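You operate a simulated robot arm through the tools that you are given. There is no shell and no other tool.

Carry out the task below with a simulated robot arm. There is one attempt and no reset: what you move stays moved.

JOB
Set the furnace as the firing ticket says, save it and arm the night run.
Fine: switch on, program by the dial, hold time by plus and minus; leave the furnace on and its head shut.

It is judged by the outcome, as a careful person would: the job done as asked, and still so three seconds after it is handed in. It fails if anything else is knocked over, pushed out of place, dropped, spilled or broken.

ROBOT AND FRAMES
A 6-joint arm with a four-finger gripper, fixed in place. Base frame: the origin is on the floor under the middle of its stand, x ahead of it, y to its left, z up. Units: mm, rad, N and s.
It reaches about 1041 mm from its shoulder. Its first joint turns from -2.897 to 2.897 rad. Payload 3.67 kg.
The tool frame sits at the grasp point between the pads (the TCP): z along the fingers, y along the line on which they close. The tips reach 28 mm beyond it. The gripper opens to 112 mm; its body begins 73 mm behind the TCP.
Orientation is told as [roll, pitch, yaw] about the base's x, y, z axes, in that order, counted from this pose: with the fingers straight down and closing along the base's y, the tool's x points along the base's -x, its y along +y and its z along -z.

CONTROLS
- The arm moves only by the tool drive_tool. Its argument "moves" is a list of rows, each an object of numbers (a shift or turn left out is 0, a gripper value left out holds the last): "ax", "ay", "az": the turn, a rotation vector about the tool's x, y, z in rad; "dx", "dy", "dz": the shift along the tool's x, y, z in mm; "gripper": the finger opening in mm, from 0 to 112. In form: [{"ax": .., "ay": .., "az": .., "dx": .., "dy": .., "dz": .., "gripper": ..}, ...]. A call has 1 to 20 rows; each row shifts and turns the commanded pose from where the row before left it, along the tool's axes as they then stand. Each row takes 0.2 s and may step no farther than 50 mm and 0.15 rad from the row before; otherwise, or with a gripper value out of range, the whole call is refused. Where a pose cannot be reached the arm comes as near as it can. A force on the tool above 40 N (or 10 N above the force at the start of the call, whichever is more), or a blocked arm, ends the call early, and 0.2 s more pass. The fingers move at their own pace (about 102.5 mm/s each) and stop on an object; they squeeze with about 21 N. The grip force told is the motor's: it shows also when the fingers shut on nothing. Time passes only in rows, and 0.2 s behind the last, so rows that do not move let the fingers close. The reply holds the time, the measured pose of the TCP, the force on the tool along the base axes, the opening and the grip force, in the units named above and with some noise, with the torque about the TCP (base axes, N m) and any sound that the robot's microphone picked up, and new pictures: "pictures" is both (left out), scene, wrist or none.
- Cameras (640 x 400 px; columns grow to the right, rows downward): "scene" is fixed at [402.9, 498.7, 1581.5]; the picture's right is [-0.92, -0.39, 0.00], its down [-0.34, 0.79, -0.51] and it looks along [0.20, -0.47, -0.86] (base axes); focal length 285 px, centre (320, 200). "wrist" rides on the gripper at [60, -18, -104] in the tool frame; the picture's right is [0.29, 0.96, 0.00], its down [-0.80, 0.24, -0.55] and it looks along [-0.53, 0.16, 0.83] (tool axes); focal length 234 px, centre (320, 200). There is no depth. A picture from a camera that has moved, and an enlarged one, comes with that camera's place and axes in the base frame and with its lens. The place of the scene camera against the robot may be out by one fixed shift of up to 12 mm in any direction.
- zoom(camera, box): a new picture of the part [left, top, right, bottom] of that camera's present view, enlarged. It takes no simulated time.
- job_done(): hands the job in; it is judged then, once.

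Nothing tells you positions but the pictures and the camera data. Unless the task says otherwise, let go and move clear before handing in.

The tools are called after "Call:" by a JSON object that holds its "op" and its "data". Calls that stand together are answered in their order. drive_tool: Moves the arm, as the interface text tells. Its arguments: {"type":"object","properties":{"moves":{"type":"array"},"pictures":{"type":"string","enum":["both","scene","wrist","none"]}},"required":["moves"]} The other tools are called the same way: zoom (camera, box) takes an enlarged picture of a part of a camera's view; job_done () hands the job in.

At the start:

```text
time_s: 0.0
tcp_pos: [412.0, 99.8, 1235.9]
tcp_rot: [0.0, 0.0, 0.0]
ft_force: [1.5, 0.9, 0.6]
ft_torque: [0.02, 0.0, -0.02]
opening: 112.1
grasp_force: 0.0
```

scene: 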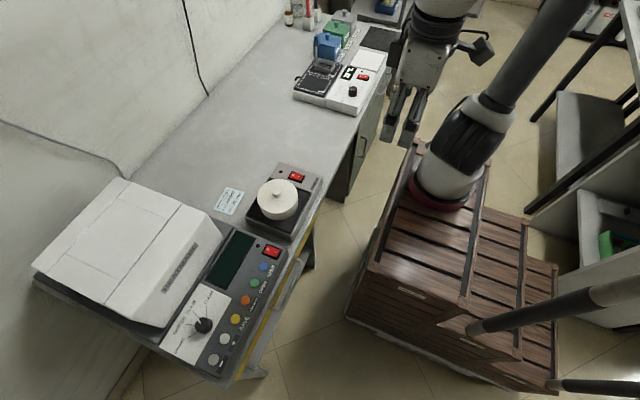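
wrist: 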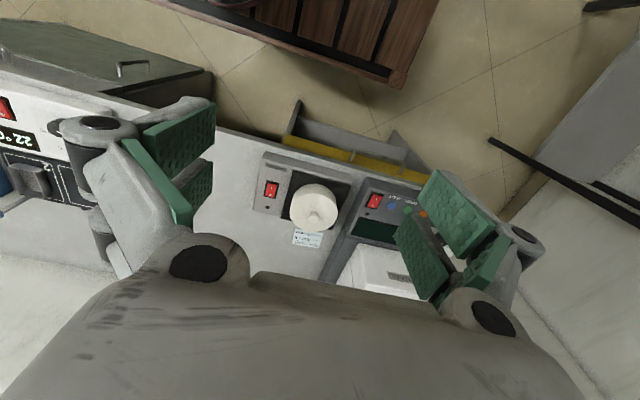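

I see a bench with a furnace (white head, control panel with a dial, coloured buttons, display and red switch), next to it another device and a paper ticket. I'll zoom in to read the ticket and the panel first.

Call:
{"op": "zoom", "data": {"camera": "scene", "box": [200, 170, 280, 220]}}

Call:
{"op": "zoom", "data": {"camera": "scene", "box": [150, 220, 310, 390]}}

Call:
{"op": "zoom", "data": {"camera": "wrist", "box": [240, 140, 460, 300]}}

```text
8.00 times, centred on (240, 195) of scene
camera zoom: at [402.9, 498.7, 1581.5], right [-0.92, -0.39, 0.0], down [-0.34, 0.79, -0.51], along [0.2, -0.47, -0.86], focal length 2282 px, centre (960, 240)
```

zoom: 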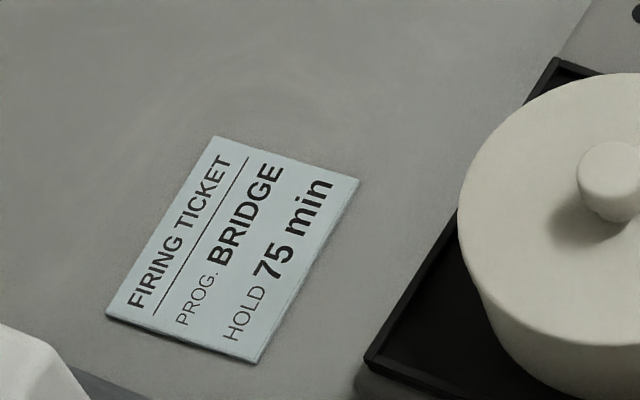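

```text
2.35 times, centred on (230, 305) of scene
camera zoom: at [402.9, 498.7, 1581.5], right [-0.92, -0.39, 0.0], down [-0.34, 0.79, -0.51], along [0.2, -0.47, -0.86], focal length 671 px, centre (532, -47)
```

zoom: 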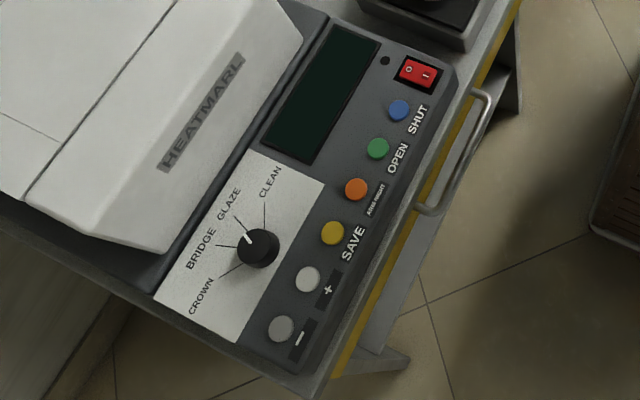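

```text
2.50 times, centred on (350, 220) of wrist
camera zoom: at [353.7, 80.1, 1339.0], right [-0.29, 0.96, 0.0], down [0.8, 0.24, 0.55], along [0.53, 0.16, -0.83], focal length 585 px, centre (245, 150)
```

zoom: 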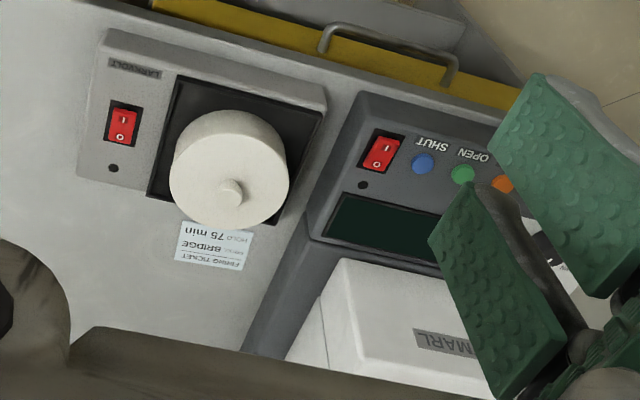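

The ticket reads PROG. BRIDGE, HOLD 75 min. The panel row (switch, SHUT, OPEN, ARM NIGHT, SAVE, +, −) seems to run along base y at about x≈630, y≈300–575. I'll move the wrist camera over it with the fingers closed, to see it better.

Call:
{"op": "drive_tool", "data": {"moves": [{"dx": -6, "dy": 39, "dz": 12, "gripper": 0}, {"dx": -6, "dy": 39, "dz": 12}, {"dx": -6, "dy": 39, "dz": 12}, {"dx": -6, "dy": 39, "dz": 12}, {"dx": -6, "dy": 39, "dz": 12}, {"dx": -6, "dy": 39, "dz": 12}, {"dx": -7, "dy": 40, "dz": 14}, {}]}}

```text
time_s: 1.8
tcp_pos: [455.9, 372.3, 1149.4]
tcp_rot: [0.002, -0.001, 0.0]
ft_force: [0.4, -0.1, 0.1]
ft_torque: [-0.01, 0.02, 0.0]
opening: 0.0
grasp_force: 21.4
camera wrist: at [396.9, 353.8, 1252.5], right [-0.29, 0.96, 0.0], down [0.8, 0.24, 0.55], along [0.53, 0.16, -0.83], focal length 234 px, centre (320, 200)
```

scene: 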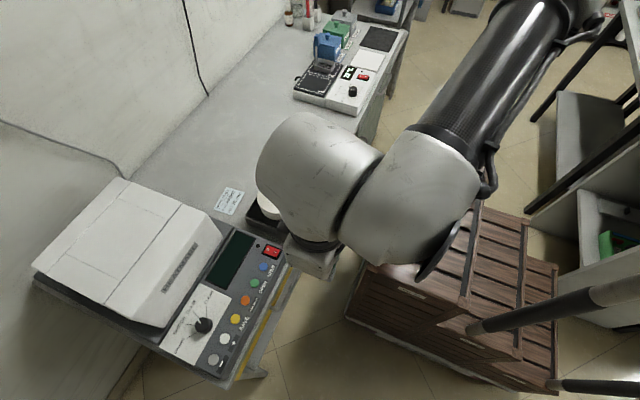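
wrist: 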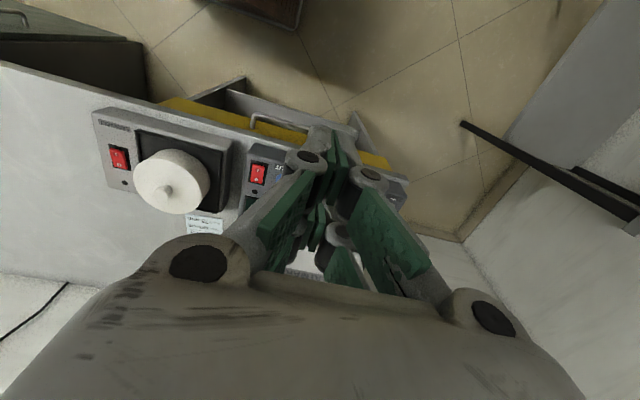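

The panel is now partly behind the fingers in the wrist view. I'll zoom both cameras to learn the finger shape and the panel layout.

Call:
{"op": "zoom", "data": {"camera": "wrist", "box": [220, 110, 440, 300]}}

Call:
{"op": "zoom", "data": {"camera": "scene", "box": [150, 280, 240, 380]}}

Call:
{"op": "zoom", "data": {"camera": "scene", "box": [200, 220, 300, 310]}}

```text
2.11 times, centred on (330, 205) of wrist
camera zoom: at [396.9, 353.8, 1252.5], right [-0.29, 0.96, 0.0], down [0.8, 0.24, 0.55], along [0.53, 0.16, -0.83], focal length 493 px, centre (299, 190)
```

zoom: 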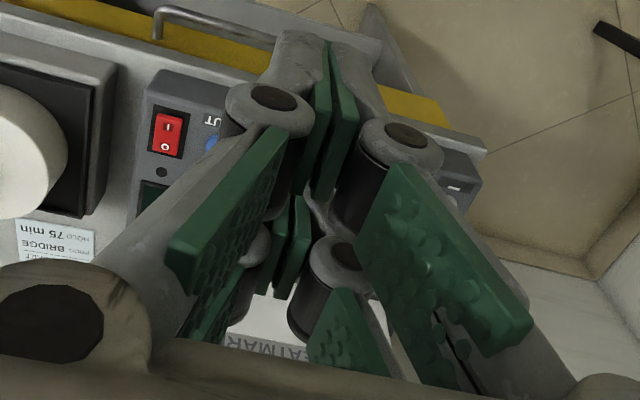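

```text
4.00 times, centred on (195, 330) of scene
camera zoom: at [402.9, 498.7, 1581.5], right [-0.92, -0.39, 0.0], down [-0.34, 0.79, -0.51], along [0.2, -0.47, -0.86], focal length 1141 px, centre (820, -320)
```

zoom: 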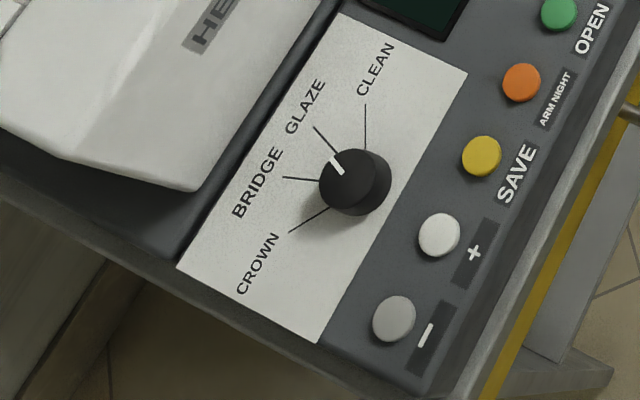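

```text
4.44 times, centred on (250, 265) of scene
camera zoom: at [402.9, 498.7, 1581.5], right [-0.92, -0.39, 0.0], down [-0.34, 0.79, -0.51], along [0.2, -0.47, -0.86], focal length 1268 px, centre (631, -89)
```

zoom: 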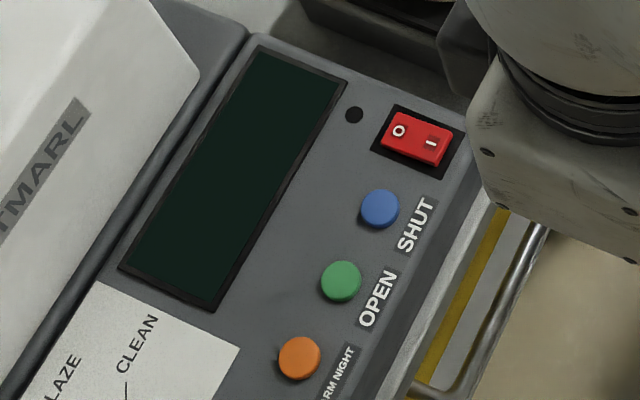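

The dial now points to GLAZE and has to go one mark to BRIDGE; the rocker's "I" side is the side nearest the robot (−x). I'll open the fingers and move the wrist camera over the panel to triangulate the panel's parts.

Call:
{"op": "drive_tool", "data": {"moves": [{"dx": -38, "dy": 15.5, "dz": 0, "gripper": 112}, {"dx": -38, "dy": 15.5}, {"dx": -38, "dy": 15.5}, {"dx": -38, "dy": 15.5}, {}, {}]}}

```text
time_s: 3.2
tcp_pos: [610.6, 434.3, 1149.0]
tcp_rot: [-0.001, 0.0, -0.002]
ft_force: [-0.6, 1.3, 1.2]
ft_torque: [0.01, 0.01, 0.01]
opening: 112.2
grasp_force: 0.1
camera wrist: at [551.3, 415.7, 1251.9], right [-0.29, 0.96, 0.0], down [0.8, 0.24, 0.55], along [0.53, 0.16, -0.83], focal length 234 px, centre (320, 200)
```

scene: 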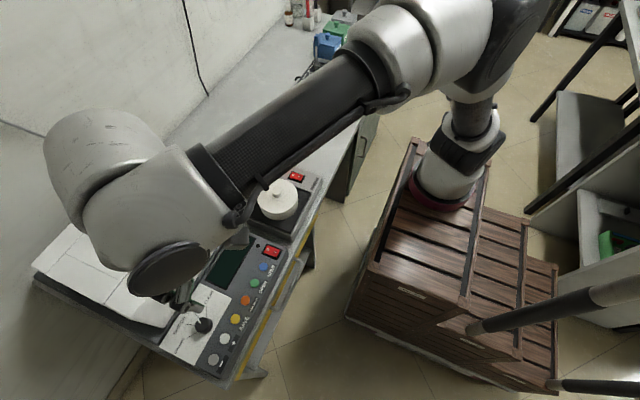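
wrist: 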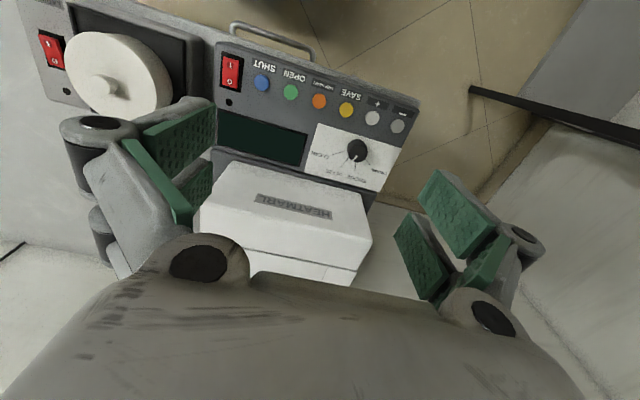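

Now the whole panel shows between the fingers. I'll zoom here for accurate pixel positions.

Call:
{"op": "zoom", "data": {"camera": "wrist", "box": [205, 30, 335, 110]}}

Call:
{"op": "zoom", "data": {"camera": "wrist", "box": [300, 80, 430, 200]}}

Call:
{"op": "zoom", "data": {"camera": "wrist", "box": [200, 20, 440, 220]}}

Call:
{"op": "zoom", "data": {"camera": "scene", "box": [150, 220, 310, 390]}}

```text
4.92 times, centred on (270, 70) of wrist
camera zoom: at [551.3, 415.7, 1251.9], right [-0.29, 0.96, 0.0], down [0.8, 0.24, 0.55], along [0.53, 0.16, -0.83], focal length 1153 px, centre (566, 840)
```

zoom: 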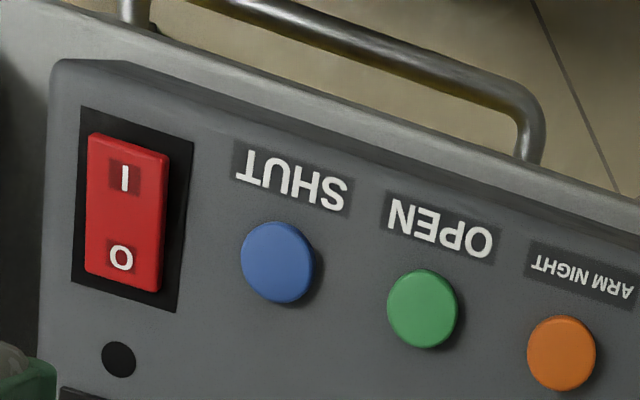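

```text
3.33 times, centred on (365, 140) of wrist
camera zoom: at [551.3, 415.7, 1251.9], right [-0.29, 0.96, 0.0], down [0.8, 0.24, 0.55], along [0.53, 0.16, -0.83], focal length 781 px, centre (170, 400)
```

zoom: 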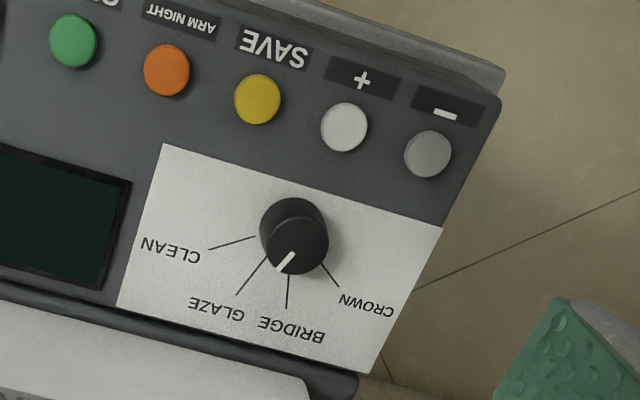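

```text
2.00 times, centred on (320, 120) of wrist
camera zoom: at [551.3, 415.7, 1251.9], right [-0.29, 0.96, 0.0], down [0.8, 0.24, 0.55], along [0.53, 0.16, -0.83], focal length 468 px, centre (320, 360)
```

zoom: 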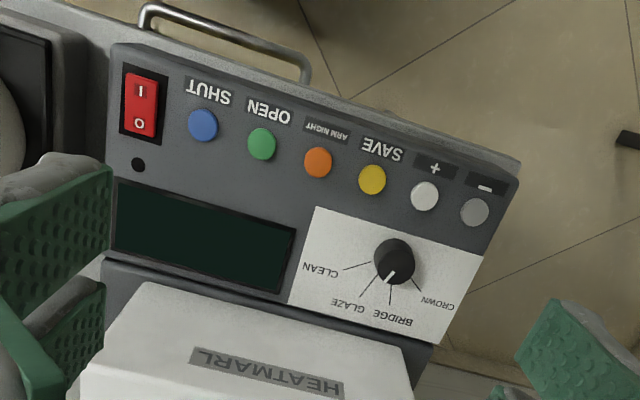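

```text
2.35 times, centred on (230, 305) of scene
camera zoom: at [402.9, 498.7, 1581.5], right [-0.92, -0.39, 0.0], down [-0.34, 0.79, -0.51], along [0.2, -0.47, -0.86], focal length 671 px, centre (532, -47)
```

zoom: 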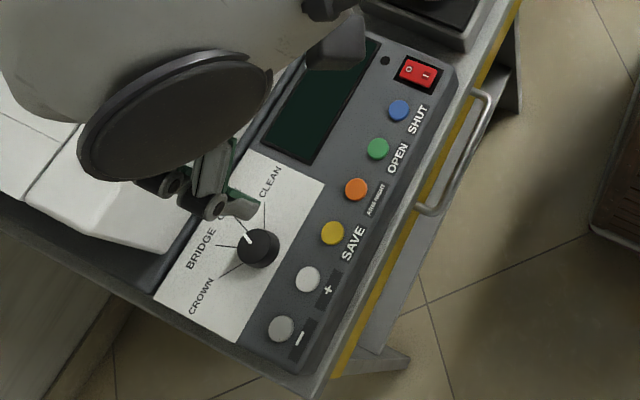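

The buttons lie in a straight row at x≈621, y from about 347 (SHUT) to 567 (−), spaced 44 mm. I'll lower the camera by about 110 mm to fix the height by triangulation.

Call:
{"op": "drive_tool", "data": {"moves": [{"dx": 5, "dz": 30}, {"dx": 5, "dz": 30}, {"dx": 5, "dz": 30}, {"dx": 5, "dz": 20}, {}, {}], "pictures": "wrist"}}

```text
time_s: 4.6
tcp_pos: [588.7, 436.0, 1040.7]
tcp_rot: [-0.001, 0.0, 0.0]
ft_force: [0.6, 0.4, -0.8]
ft_torque: [-0.04, 0.03, 0.01]
opening: 111.9
grasp_force: 0.1
camera wrist: at [529.6, 416.3, 1143.4], right [-0.29, 0.96, 0.0], down [0.8, 0.24, 0.55], along [0.53, 0.16, -0.83], focal length 234 px, centre (320, 200)
```

wrist: 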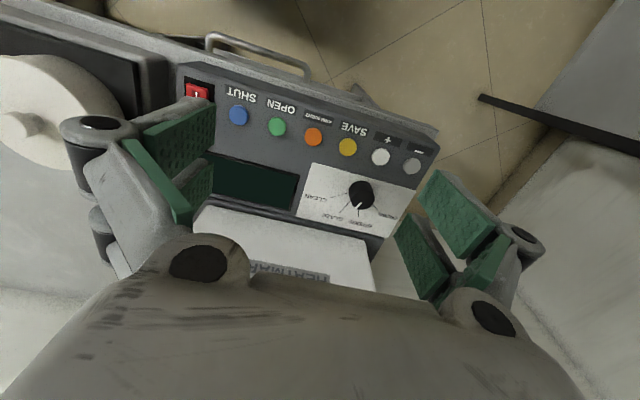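

Call:
{"op": "zoom", "data": {"camera": "wrist", "box": [180, 60, 310, 140]}}

Call:
{"op": "zoom", "data": {"camera": "wrist", "box": [310, 100, 440, 180]}}

Call:
{"op": "zoom", "data": {"camera": "wrist", "box": [290, 150, 420, 230]}}

```text
4.92 times, centred on (245, 100) of wrist
camera zoom: at [529.6, 416.3, 1143.4], right [-0.29, 0.96, 0.0], down [0.8, 0.24, 0.55], along [0.53, 0.16, -0.83], focal length 1153 px, centre (689, 692)
```

zoom: 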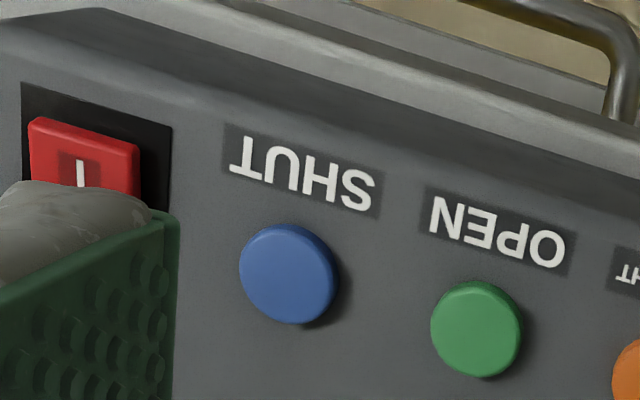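

```text
4.92 times, centred on (375, 140) of wrist
camera zoom: at [529.6, 416.3, 1143.4], right [-0.29, 0.96, 0.0], down [0.8, 0.24, 0.55], along [0.53, 0.16, -0.83], focal length 1153 px, centre (49, 495)
```

zoom: 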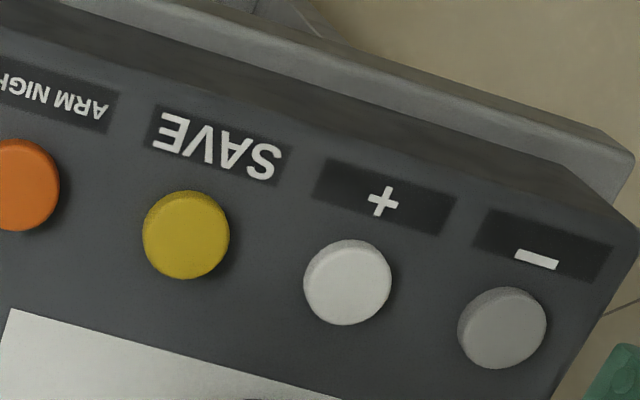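

```text
4.92 times, centred on (355, 190) of wrist
camera zoom: at [529.6, 416.3, 1143.4], right [-0.29, 0.96, 0.0], down [0.8, 0.24, 0.55], along [0.53, 0.16, -0.83], focal length 1153 px, centre (148, 249)
```

zoom: 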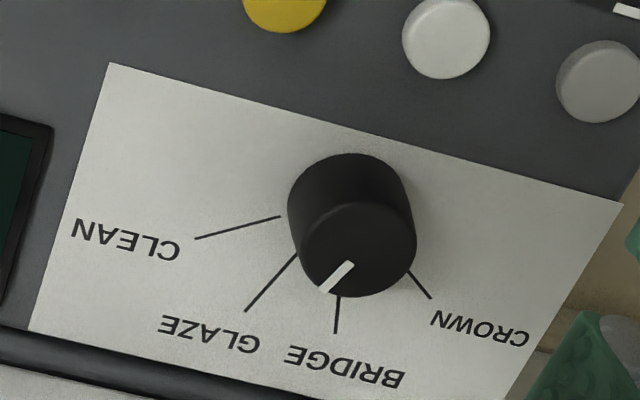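

Triangulation puts the button tops at about z≈863 with x≈622 (SHUT 345.6, OPEN 390.6, ARM 435.5, SAVE 480.5, + 525.5, − 570.5), and the dial axis at about (680, 521), with its top near z≈881. I'll go up a little, close the fingers and look at the shape of the tips.

Call:
{"op": "drive_tool", "data": {"moves": [{"gripper": 0, "dx": 20}, {"dx": 20}, {"dx": 20}, {}, {}], "pictures": "both"}}

Call:
{"op": "zoom", "data": {"camera": "wrist", "box": [260, 100, 400, 190]}}

Call:
{"op": "zoom", "data": {"camera": "wrist", "box": [250, 150, 390, 260]}}

Call:
{"op": "zoom", "data": {"camera": "scene", "box": [180, 220, 320, 340]}}

```text
time_s: 5.8
tcp_pos: [526.9, 435.4, 1040.6]
tcp_rot: [0.002, 0.001, -0.001]
ft_force: [0.4, 0.0, -0.4]
ft_torque: [-0.01, -0.01, -0.03]
opening: 0.1
grasp_force: 21.0
camera wrist: at [467.8, 416.6, 1142.9], right [-0.29, 0.96, 0.0], down [0.8, 0.24, 0.55], along [0.53, 0.16, -0.83], focal length 234 px, centre (320, 200)
```

scene: 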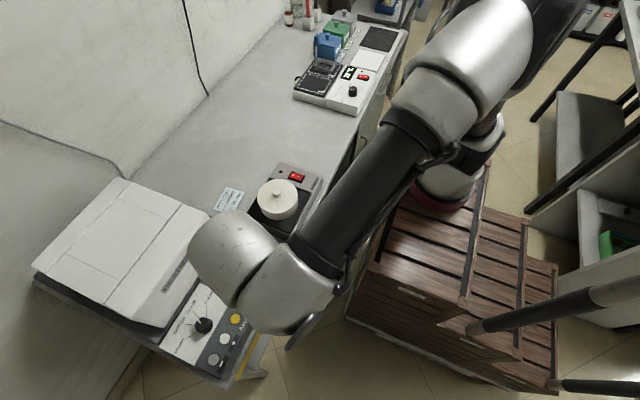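
wrist: 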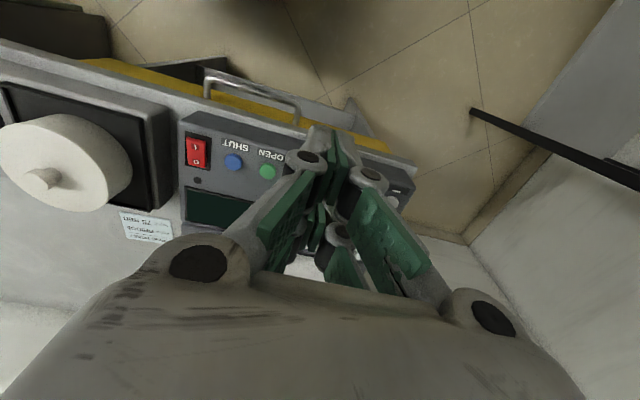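

```text
4.44 times, centred on (330, 145) of wrist
camera zoom: at [467.8, 416.6, 1142.9], right [-0.29, 0.96, 0.0], down [0.8, 0.24, 0.55], along [0.53, 0.16, -0.83], focal length 1041 px, centre (276, 444)
```

zoom: 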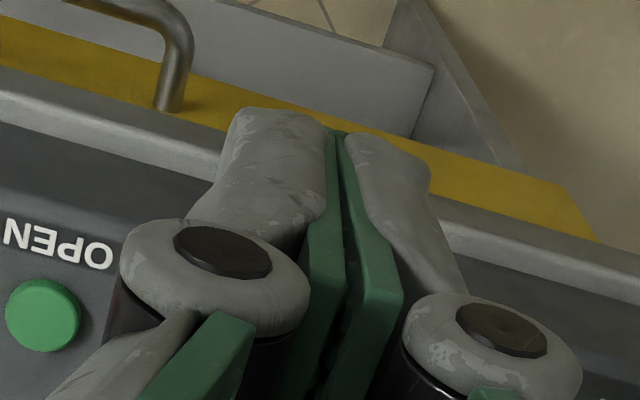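

```text
3.64 times, centred on (320, 205) of wrist
camera zoom: at [467.8, 416.6, 1142.9], right [-0.29, 0.96, 0.0], down [0.8, 0.24, 0.55], along [0.53, 0.16, -0.83], focal length 852 px, centre (320, 182)
```

zoom: 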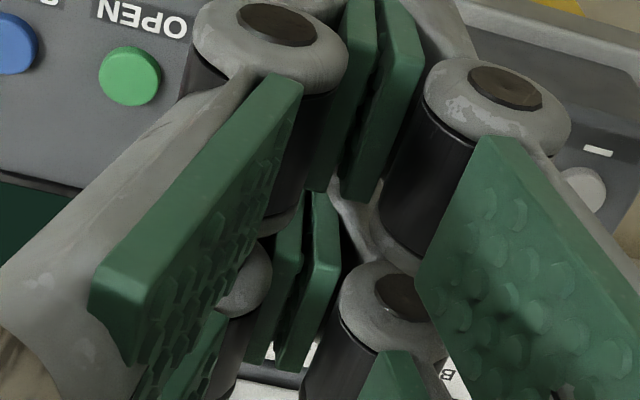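

```text
3.33 times, centred on (250, 280) of scene
camera zoom: at [402.9, 498.7, 1581.5], right [-0.92, -0.39, 0.0], down [-0.34, 0.79, -0.51], along [0.2, -0.47, -0.86], focal length 951 px, centre (553, -67)
```

zoom: 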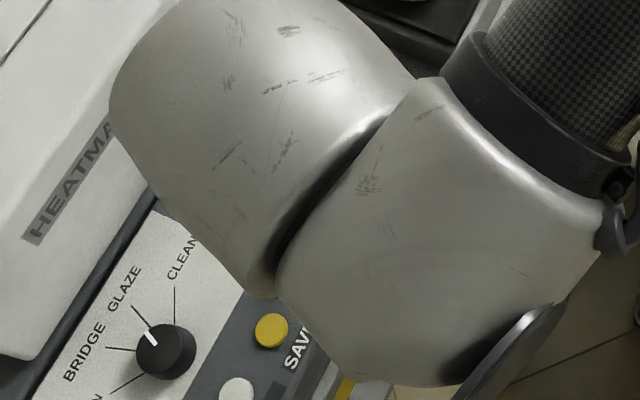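

The closed tips form two pairs, one about 24 mm to each side of the TCP along tool x. To learn their exact shape I'll tilt the tool toward the scene camera, away from the bench.

Call:
{"op": "drive_tool", "data": {"moves": [{"dz": -40}, {"dz": -40, "ax": -0.14}, {"ax": -0.14}, {"ax": -0.14}, {"ax": -0.14}, {"ax": -0.14}, {"ax": -0.14}, {}], "pictures": "both"}}

```text
time_s: 7.6
tcp_pos: [527.7, 436.3, 1121.6]
tcp_rot: [0.841, 0.001, 0.001]
ft_force: [-0.6, -0.6, -0.4]
ft_torque: [-0.01, -0.01, -0.01]
opening: 0.0
grasp_force: 20.7
camera wrist: at [468.9, 344.7, 1175.4], right [-0.29, 0.64, 0.71], down [0.8, -0.25, 0.55], along [0.53, 0.73, -0.44], focal length 234 px, centre (320, 200)
```

scene: 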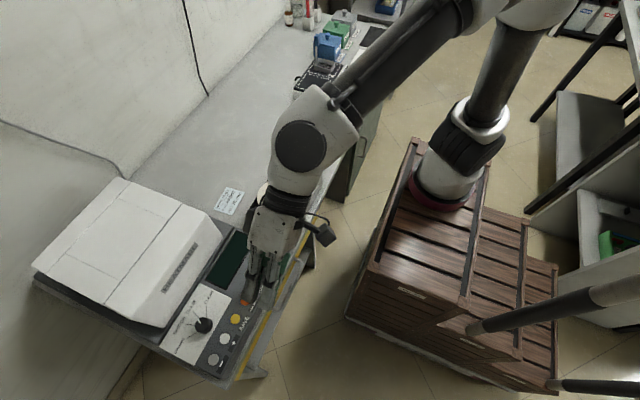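
wrist: 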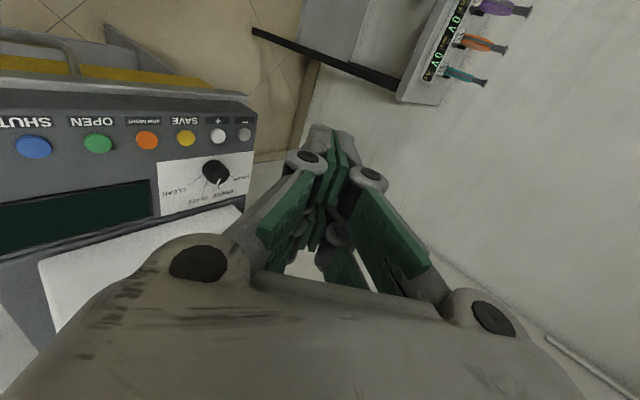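

Call:
{"op": "zoom", "data": {"camera": "scene", "box": [220, 210, 320, 320]}}

```text
3.64 times, centred on (270, 265) of scene
camera zoom: at [402.9, 498.7, 1581.5], right [-0.92, -0.39, 0.0], down [-0.34, 0.79, -0.51], along [0.2, -0.47, -0.86], focal length 1037 px, centre (502, -36)
```

zoom: 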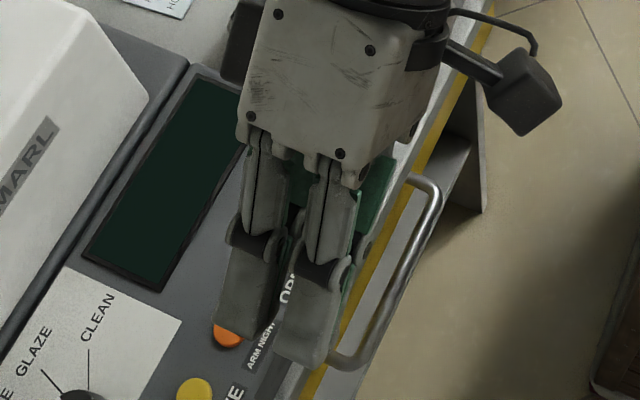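

Call:
{"op": "zoom", "data": {"camera": "scene", "box": [245, 255, 325, 315]}}

Call:
{"op": "zoom", "data": {"camera": "wrist", "box": [280, 110, 380, 180]}}

```text
6.67 times, centred on (285, 285) of scene
camera zoom: at [402.9, 498.7, 1581.5], right [-0.92, -0.39, 0.0], down [-0.34, 0.79, -0.51], along [0.2, -0.47, -0.86], focal length 1902 px, centre (553, -367)
```

zoom: 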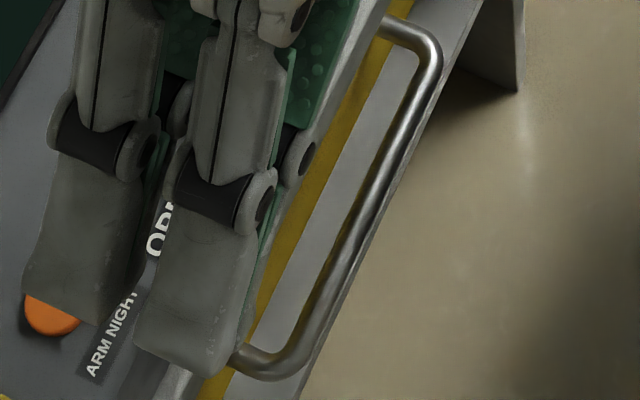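

```text
5.71 times, centred on (330, 145) of wrist
camera zoom: at [468.9, 344.7, 1175.4], right [-0.29, 0.64, 0.71], down [0.8, -0.25, 0.55], along [0.53, 0.73, -0.44], focal length 1338 px, centre (263, 514)
```

zoom: 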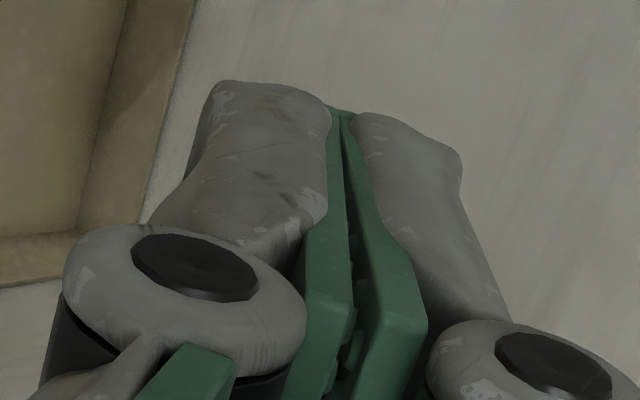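

The closed tips are two finger pairs, each about 21 mm wide, at tool x ±4 to ±25, and about 26 mm across. Tilting the tool by 0.35 rad lets only the far pair touch, so I'll straighten up, move above the "I" end of the rocker (about x 608, y 301) and tilt.

Call:
{"op": "drive_tool", "data": {"moves": [{"ax": 0.14}, {"ax": 0.14}, {"ax": 0.14}, {"ax": 0.14}, {"ax": 0.14}, {"ax": 0.141}, {"dx": -13.7, "dy": -27.1, "dz": 33}, {"dx": -13.7, "dy": -27.1, "dz": 33}, {"dx": -13.7, "dy": -27.1, "dz": 33}, {"dx": -13.7, "dy": -27.1, "dz": 33}, {"dx": -13.7, "dy": -27.1, "dz": 33}, {"ay": 0.12}, {"ay": 0.12}, {"ay": 0.11}, {}], "pictures": "both"}}

```text
time_s: 10.8
tcp_pos: [596.2, 300.5, 954.1]
tcp_rot: [0.001, 0.35, 0.002]
ft_force: [0.1, 0.4, -0.1]
ft_torque: [0.04, 0.0, 0.01]
opening: 0.0
grasp_force: 21.4
camera wrist: at [576.9, 280.4, 1071.4], right [-0.27, 0.96, 0.1], down [0.94, 0.24, 0.25], along [0.21, 0.16, -0.96], focal length 234 px, centre (320, 200)
```

scene: 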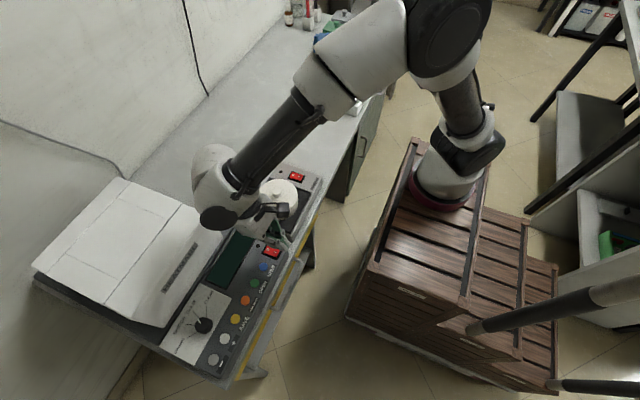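
wrist: 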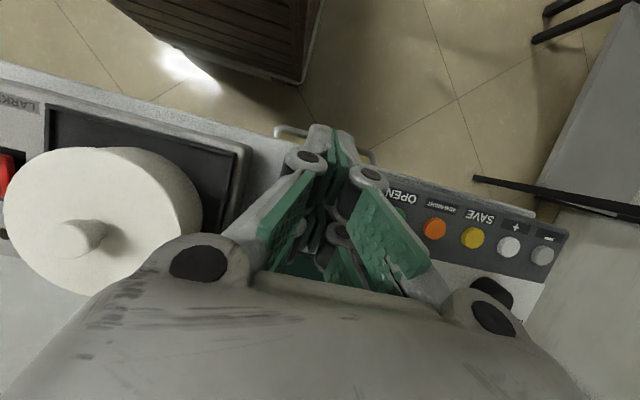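

Call:
{"op": "zoom", "data": {"camera": "scene", "box": [230, 195, 310, 275]}}

Call:
{"op": "zoom", "data": {"camera": "wrist", "box": [270, 110, 390, 200]}}

```text
5.00 times, centred on (270, 235) of scene
camera zoom: at [402.9, 498.7, 1581.5], right [-0.92, -0.39, 0.0], down [-0.34, 0.79, -0.51], along [0.2, -0.47, -0.86], focal length 1426 px, centre (570, 25)
```

zoom: 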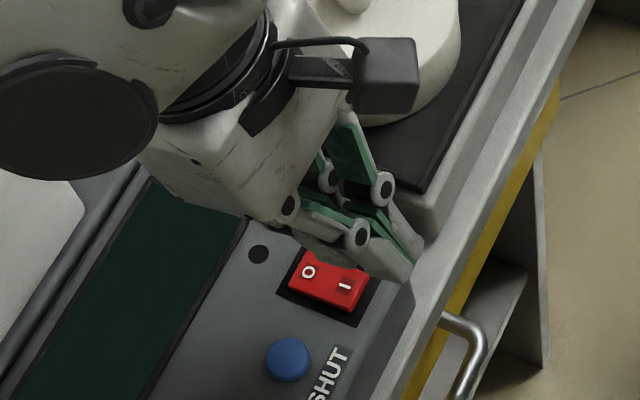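

```text
4.44 times, centred on (330, 155) of wrist
camera zoom: at [576.9, 280.4, 1071.4], right [-0.27, 0.96, 0.1], down [0.94, 0.24, 0.25], along [0.21, 0.16, -0.96], focal length 1041 px, centre (276, 400)
```

zoom: 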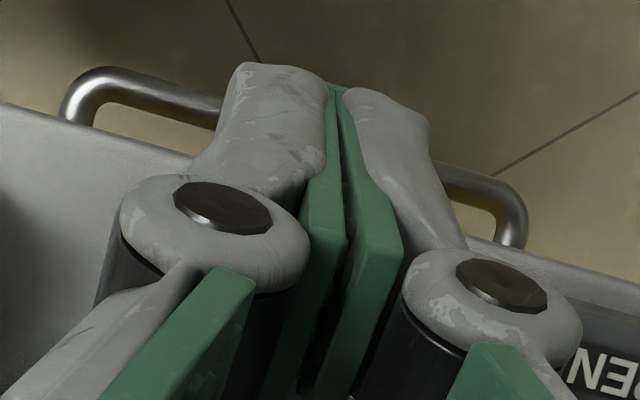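

The finger pair is lined up above the "I" end of the rocker in the scene view. I'll descend 38 mm and then look again.

Call:
{"op": "drive_tool", "data": {"moves": [{"dx": -4.3, "dz": 11.9}, {"dx": -4.3, "dz": 11.9}, {"dx": -4.3, "dz": 11.9}, {}], "pictures": "none"}}

Call:
{"op": "zoom", "data": {"camera": "scene", "box": [230, 205, 310, 285]}}

```text
time_s: 11.8
tcp_pos: [597.0, 299.7, 916.7]
tcp_rot: [-0.001, 0.351, -0.001]
ft_force: [-0.8, 0.2, -0.1]
ft_torque: [0.0, 0.01, 0.0]
opening: 0.0
grasp_force: 21.3
```

```text
5.00 times, centred on (270, 245) of scene
camera zoom: at [402.9, 498.7, 1581.5], right [-0.92, -0.39, 0.0], down [-0.34, 0.79, -0.51], along [0.2, -0.47, -0.86], focal length 1426 px, centre (570, -25)
```

zoom: 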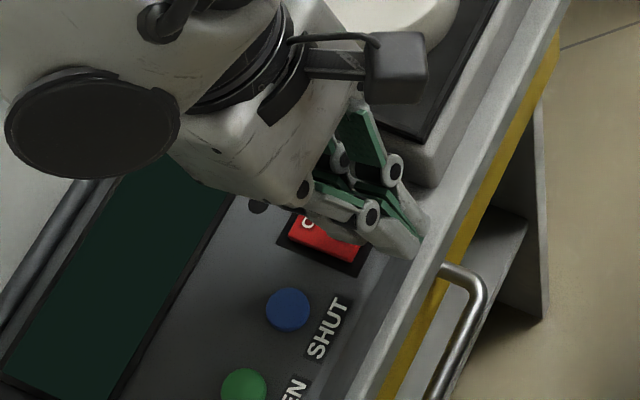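

The tip should now be about 12 mm above the rocker. I go down in small steps, watching the force.

Call:
{"op": "drive_tool", "data": {"moves": [{"dx": -1.03, "dz": 2.82}, {"dx": -1.03, "dz": 2.82}, {"dx": -1.03, "dz": 2.82}, {}], "pictures": "none"}}

```text
time_s: 12.8
tcp_pos: [596.7, 299.6, 908.1]
tcp_rot: [0.001, 0.352, 0.0]
ft_force: [0.0, -0.4, -0.2]
ft_torque: [0.02, -0.02, 0.0]
opening: 0.2
grasp_force: 21.0
```

Call:
{"op": "drive_tool", "data": {"moves": [{"dx": -0.69, "dz": 1.88}, {"dx": -0.69, "dz": 1.88}, {}], "pictures": "none"}}

Call:
{"op": "zoom", "data": {"camera": "scene", "box": [240, 225, 300, 275]}}

```text
time_s: 13.6
tcp_pos: [596.3, 300.1, 904.2]
tcp_rot: [-0.001, 0.35, 0.0]
ft_force: [0.0, 0.6, 0.8]
ft_torque: [-0.01, -0.01, -0.05]
opening: 0.2
grasp_force: 20.9
```

```text
8.00 times, centred on (270, 250) of scene
camera zoom: at [402.9, 498.7, 1581.5], right [-0.92, -0.39, 0.0], down [-0.34, 0.79, -0.51], along [0.2, -0.47, -0.86], focal length 2282 px, centre (720, -200)
```

zoom: 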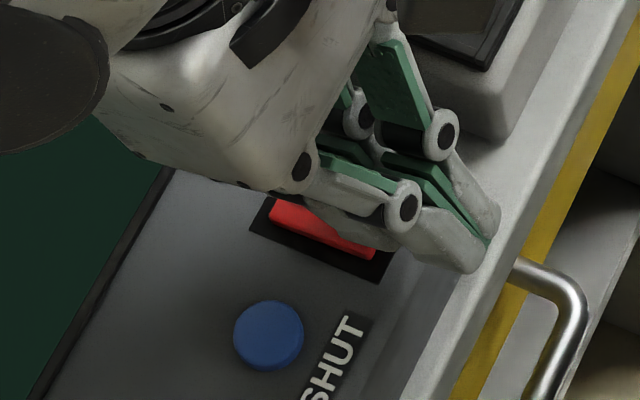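

Call:
{"op": "drive_tool", "data": {"moves": [{"dx": -0.69, "dz": 1.88}, {"dx": -0.69, "dz": 1.88}, {}], "pictures": "none"}}

Call:
{"op": "zoom", "data": {"camera": "scene", "box": [240, 225, 300, 275]}}

```text
time_s: 14.4
tcp_pos: [596.5, 299.5, 899.5]
tcp_rot: [0.0, 0.351, 0.001]
ft_force: [0.4, -0.2, 0.7]
ft_torque: [0.01, 0.0, 0.01]
opening: 0.0
grasp_force: 35.4
```

```text
8.00 times, centred on (270, 250) of scene
camera zoom: at [402.9, 498.7, 1581.5], right [-0.92, -0.39, 0.0], down [-0.34, 0.79, -0.51], along [0.2, -0.47, -0.86], focal length 2282 px, centre (720, -200)
```

zoom: 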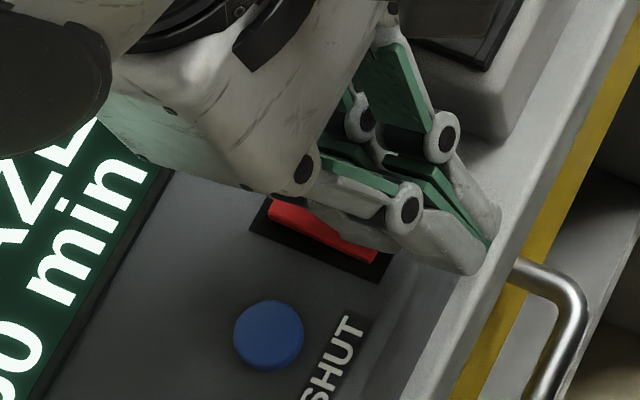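

The furnace is on: the display lit with "GLAZE … min". I'll back straight up and read the display.

Call:
{"op": "drive_tool", "data": {"moves": [{"dx": 3.4, "dz": -9.4}, {"dx": 8.6, "dz": -23.5}, {"dx": 12, "dz": -32.9}, {}], "pictures": "both"}}

Call:
{"op": "zoom", "data": {"camera": "scene", "box": [190, 215, 310, 315]}}

```text
time_s: 15.4
tcp_pos: [596.2, 300.1, 972.2]
tcp_rot: [0.0, 0.352, -0.002]
ft_force: [0.1, 0.3, -0.4]
ft_torque: [0.02, 0.02, 0.0]
opening: 0.3
grasp_force: 35.6
camera wrist: at [576.9, 281.7, 1088.5], right [-0.27, 0.96, 0.1], down [0.94, 0.24, 0.25], along [0.21, 0.16, -0.96], focal length 234 px, centre (320, 200)
```

scene: 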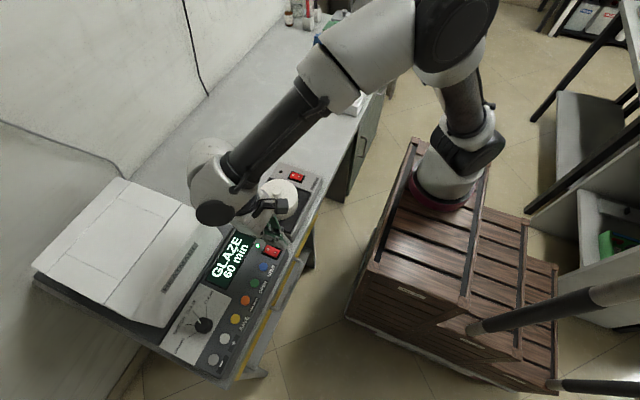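
wrist: 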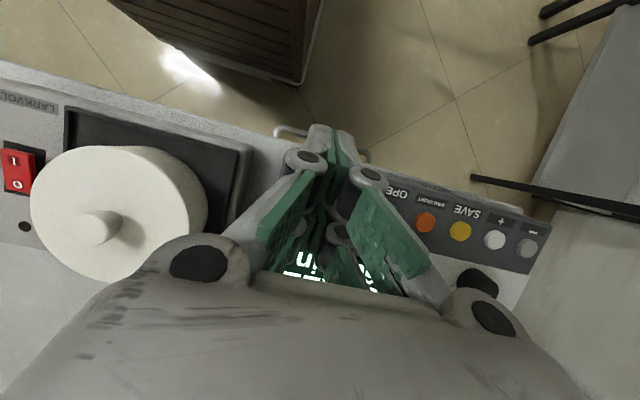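

```text
4.00 times, centred on (250, 265) of scene
camera zoom: at [402.9, 498.7, 1581.5], right [-0.92, -0.39, 0.0], down [-0.34, 0.79, -0.51], along [0.2, -0.47, -0.86], focal length 1141 px, centre (600, -60)
```

zoom: 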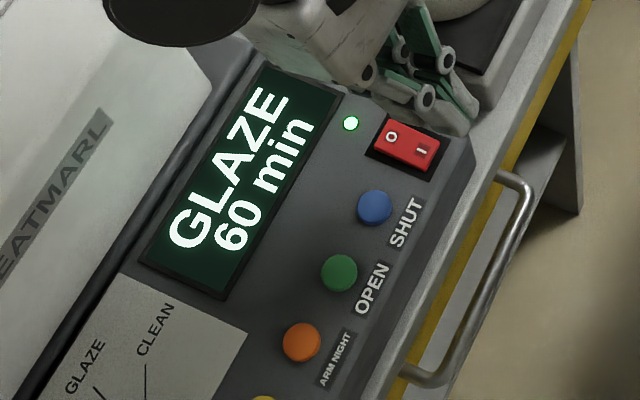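

Display shows GLAZE 60 min. Next is the dial: I straighten the tool, go above the dial (680, 520.5), yaw by −0.35 rad and open to 60 mm.

Call:
{"op": "drive_tool", "data": {"moves": [{"ay": -0.12}, {"ay": -0.12}, {"ay": -0.11}, {"dx": -16.8, "dy": 44.1, "dz": 1}, {"dx": -16.8, "dy": 44.1, "dz": 1}, {"dx": -16.8, "dy": 44.1, "dz": 1}, {"dx": -16.8, "dy": 44.1, "dz": 1, "gripper": 60}, {"dx": -16.6, "dy": 44, "dz": 1}, {"az": 0.12}, {"az": 0.12}, {"az": 0.11}, {}], "pictures": "both"}}

Call:
{"op": "zoom", "data": {"camera": "wrist", "box": [220, 60, 420, 200]}}

Call:
{"op": "zoom", "data": {"camera": "scene", "box": [150, 260, 260, 360]}}

```text
time_s: 18.0
tcp_pos: [678.8, 520.9, 965.7]
tcp_rot: [0.001, 0.001, -0.351]
ft_force: [0.2, -0.4, 0.6]
ft_torque: [0.0, -0.02, 0.01]
opening: 60.1
grasp_force: 0.0
camera wrist: at [618.1, 524.3, 1068.8], right [0.06, 1.0, 0.0], down [0.83, -0.05, 0.55], along [0.55, -0.03, -0.83], focal length 234 px, centre (320, 200)
```

scene: 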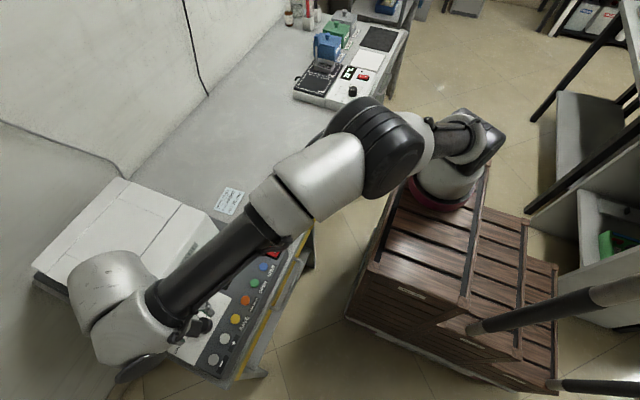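
wrist: 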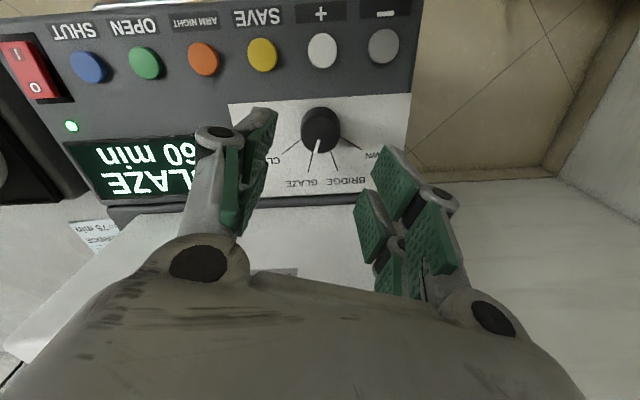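

```text
2.86 times, centred on (320, 130) of wrist
camera zoom: at [618.1, 524.3, 1068.8], right [0.06, 1.0, 0.0], down [0.83, -0.05, 0.55], along [0.55, -0.03, -0.83], focal length 669 px, centre (320, 400)
```

zoom: 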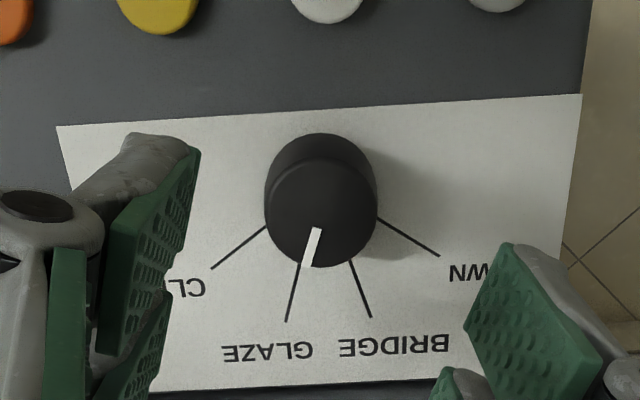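

```text
4.00 times, centred on (205, 310) of scene
camera zoom: at [402.9, 498.7, 1581.5], right [-0.92, -0.39, 0.0], down [-0.34, 0.79, -0.51], along [0.2, -0.47, -0.86], focal length 1141 px, centre (780, -240)
```

zoom: 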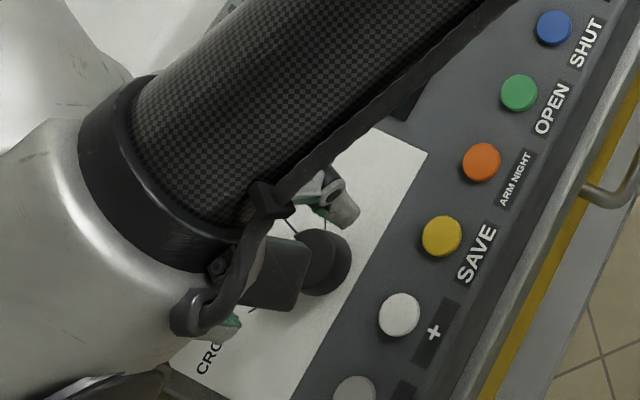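

The dial is centred under the TCP (about 679, 521). I descend so the pads surround the knob.

Call:
{"op": "drive_tool", "data": {"moves": [{"dz": 25}, {"dz": 20}, {"dz": 12}, {"dz": 6}, {"dz": 4}, {}], "pictures": "wrist"}}

Call:
{"op": "zoom", "data": {"camera": "wrist", "box": [220, 60, 420, 200]}}

```text
time_s: 19.4
tcp_pos: [679.5, 519.5, 899.0]
tcp_rot: [-0.001, 0.002, -0.349]
ft_force: [-0.5, -0.4, -0.8]
ft_torque: [0.01, -0.01, 0.05]
opening: 59.7
grasp_force: 0.1
camera wrist: at [618.1, 523.1, 1001.3], right [0.06, 1.0, 0.0], down [0.83, -0.05, 0.55], along [0.55, -0.03, -0.83], focal length 234 px, centre (320, 200)
```

wrist: 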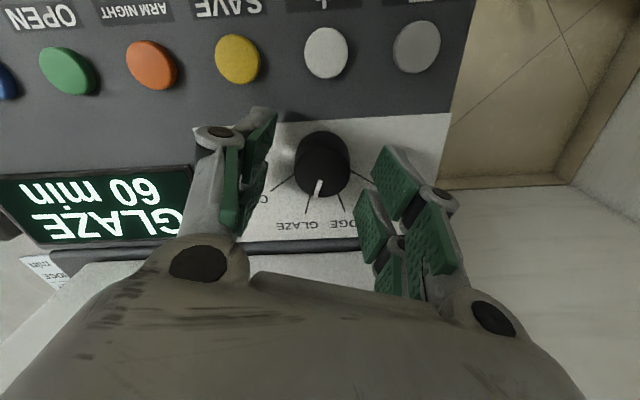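

```text
2.86 times, centred on (320, 130) of wrist
camera zoom: at [618.1, 523.1, 1001.3], right [0.06, 1.0, 0.0], down [0.83, -0.05, 0.55], along [0.55, -0.03, -0.83], focal length 669 px, centre (320, 400)
```

zoom: 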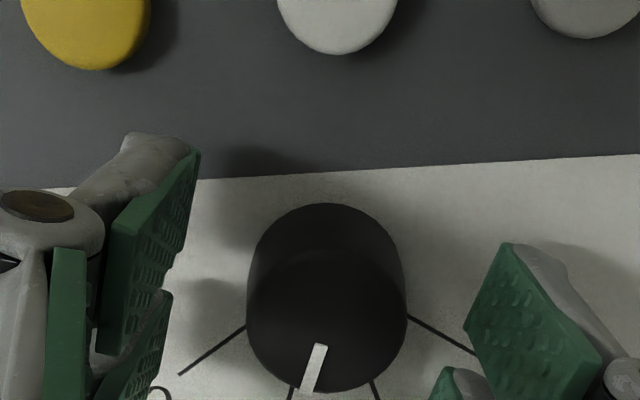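

I go 3 mm lower and close on the knob.

Call:
{"op": "drive_tool", "data": {"moves": [{"dz": 3}, {"gripper": 40}, {"gripper": 30}, {"gripper": 20}, {"gripper": 10}, {}], "pictures": "wrist"}}

Call:
{"op": "zoom", "data": {"camera": "wrist", "box": [220, 60, 420, 200]}}

```text
time_s: 20.8
tcp_pos: [680.7, 521.4, 894.3]
tcp_rot: [0.0, -0.001, -0.35]
ft_force: [5.3, 13.5, -1.7]
ft_torque: [0.4, -0.13, -0.06]
opening: 31.7
grasp_force: 44.9
camera wrist: at [618.1, 523.7, 998.5], right [0.06, 1.0, 0.0], down [0.83, -0.05, 0.55], along [0.55, -0.03, -0.83], focal length 234 px, centre (320, 200)
```

wrist: 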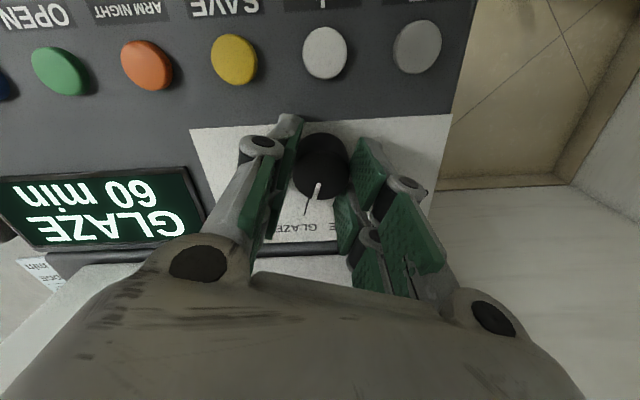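

```text
2.86 times, centred on (320, 130) of wrist
camera zoom: at [618.1, 523.7, 998.5], right [0.06, 1.0, 0.0], down [0.83, -0.05, 0.55], along [0.55, -0.03, -0.83], focal length 669 px, centre (320, 400)
```

zoom: 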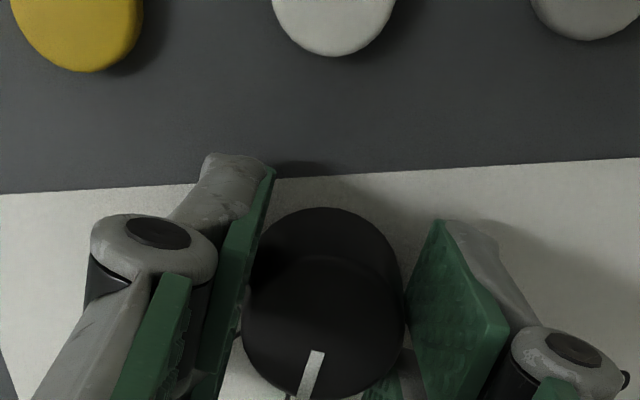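

The knob is gripped (opening 31.7 mm) with a small side force. I'll shift 1 mm to relieve it, then turn.

Call:
{"op": "drive_tool", "data": {"moves": [{"dy": 1}, {}], "pictures": "none"}}

```text
time_s: 21.4
tcp_pos: [679.7, 521.3, 895.8]
tcp_rot: [-0.001, -0.001, -0.347]
ft_force: [0.9, 6.2, -1.1]
ft_torque: [-0.19, -0.18, -0.03]
opening: 31.7
grasp_force: 44.9
```

Call:
{"op": "drive_tool", "data": {"moves": [{"dy": 0.7}, {"az": -0.12}, {"az": -0.12}, {"az": -0.12}, {"az": -0.12}, {"az": -0.12}, {"az": -0.1}, {}], "pictures": "wrist"}}

Call:
{"op": "zoom", "data": {"camera": "wrist", "box": [200, 40, 440, 260]}}

Call:
{"op": "zoom", "data": {"camera": "scene", "box": [150, 220, 310, 390]}}

```text
time_s: 23.2
tcp_pos: [679.4, 523.7, 895.4]
tcp_rot: [-0.001, 0.001, 0.353]
ft_force: [-5.9, 3.4, 2.4]
ft_torque: [0.07, 0.25, -0.04]
opening: 31.7
grasp_force: 44.7
camera wrist: at [630.5, 484.1, 998.5], right [-0.6, 0.8, 0.0], down [0.67, 0.5, 0.55], along [0.44, 0.33, -0.83], focal length 234 px, centre (320, 200)
```

wrist: 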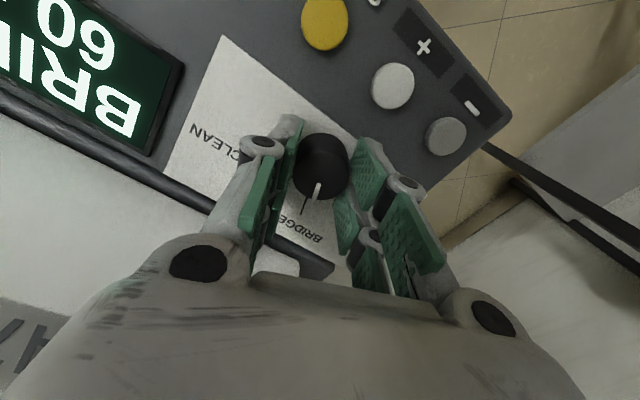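

```text
1.82 times, centred on (320, 150) of wrist
camera zoom: at [630.5, 484.1, 998.5], right [-0.6, 0.8, 0.0], down [0.67, 0.5, 0.55], along [0.44, 0.33, -0.83], focal length 426 px, centre (320, 291)
```

zoom: 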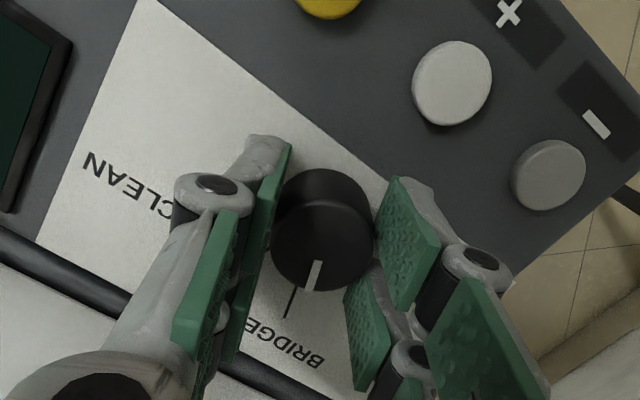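

```text
2.35 times, centred on (230, 305) of scene
camera zoom: at [402.9, 498.7, 1581.5], right [-0.92, -0.39, 0.0], down [-0.34, 0.79, -0.51], along [0.2, -0.47, -0.86], focal length 671 px, centre (532, -47)
```

zoom: 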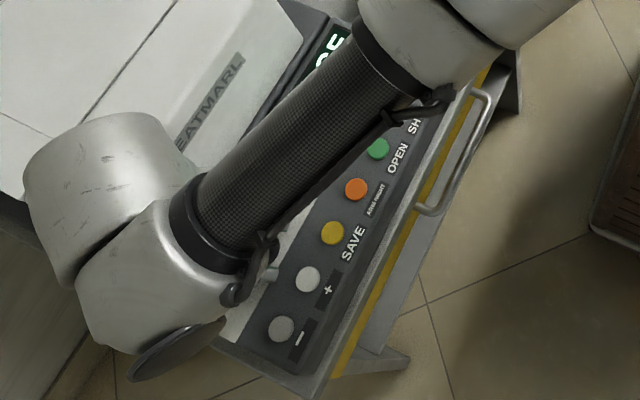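

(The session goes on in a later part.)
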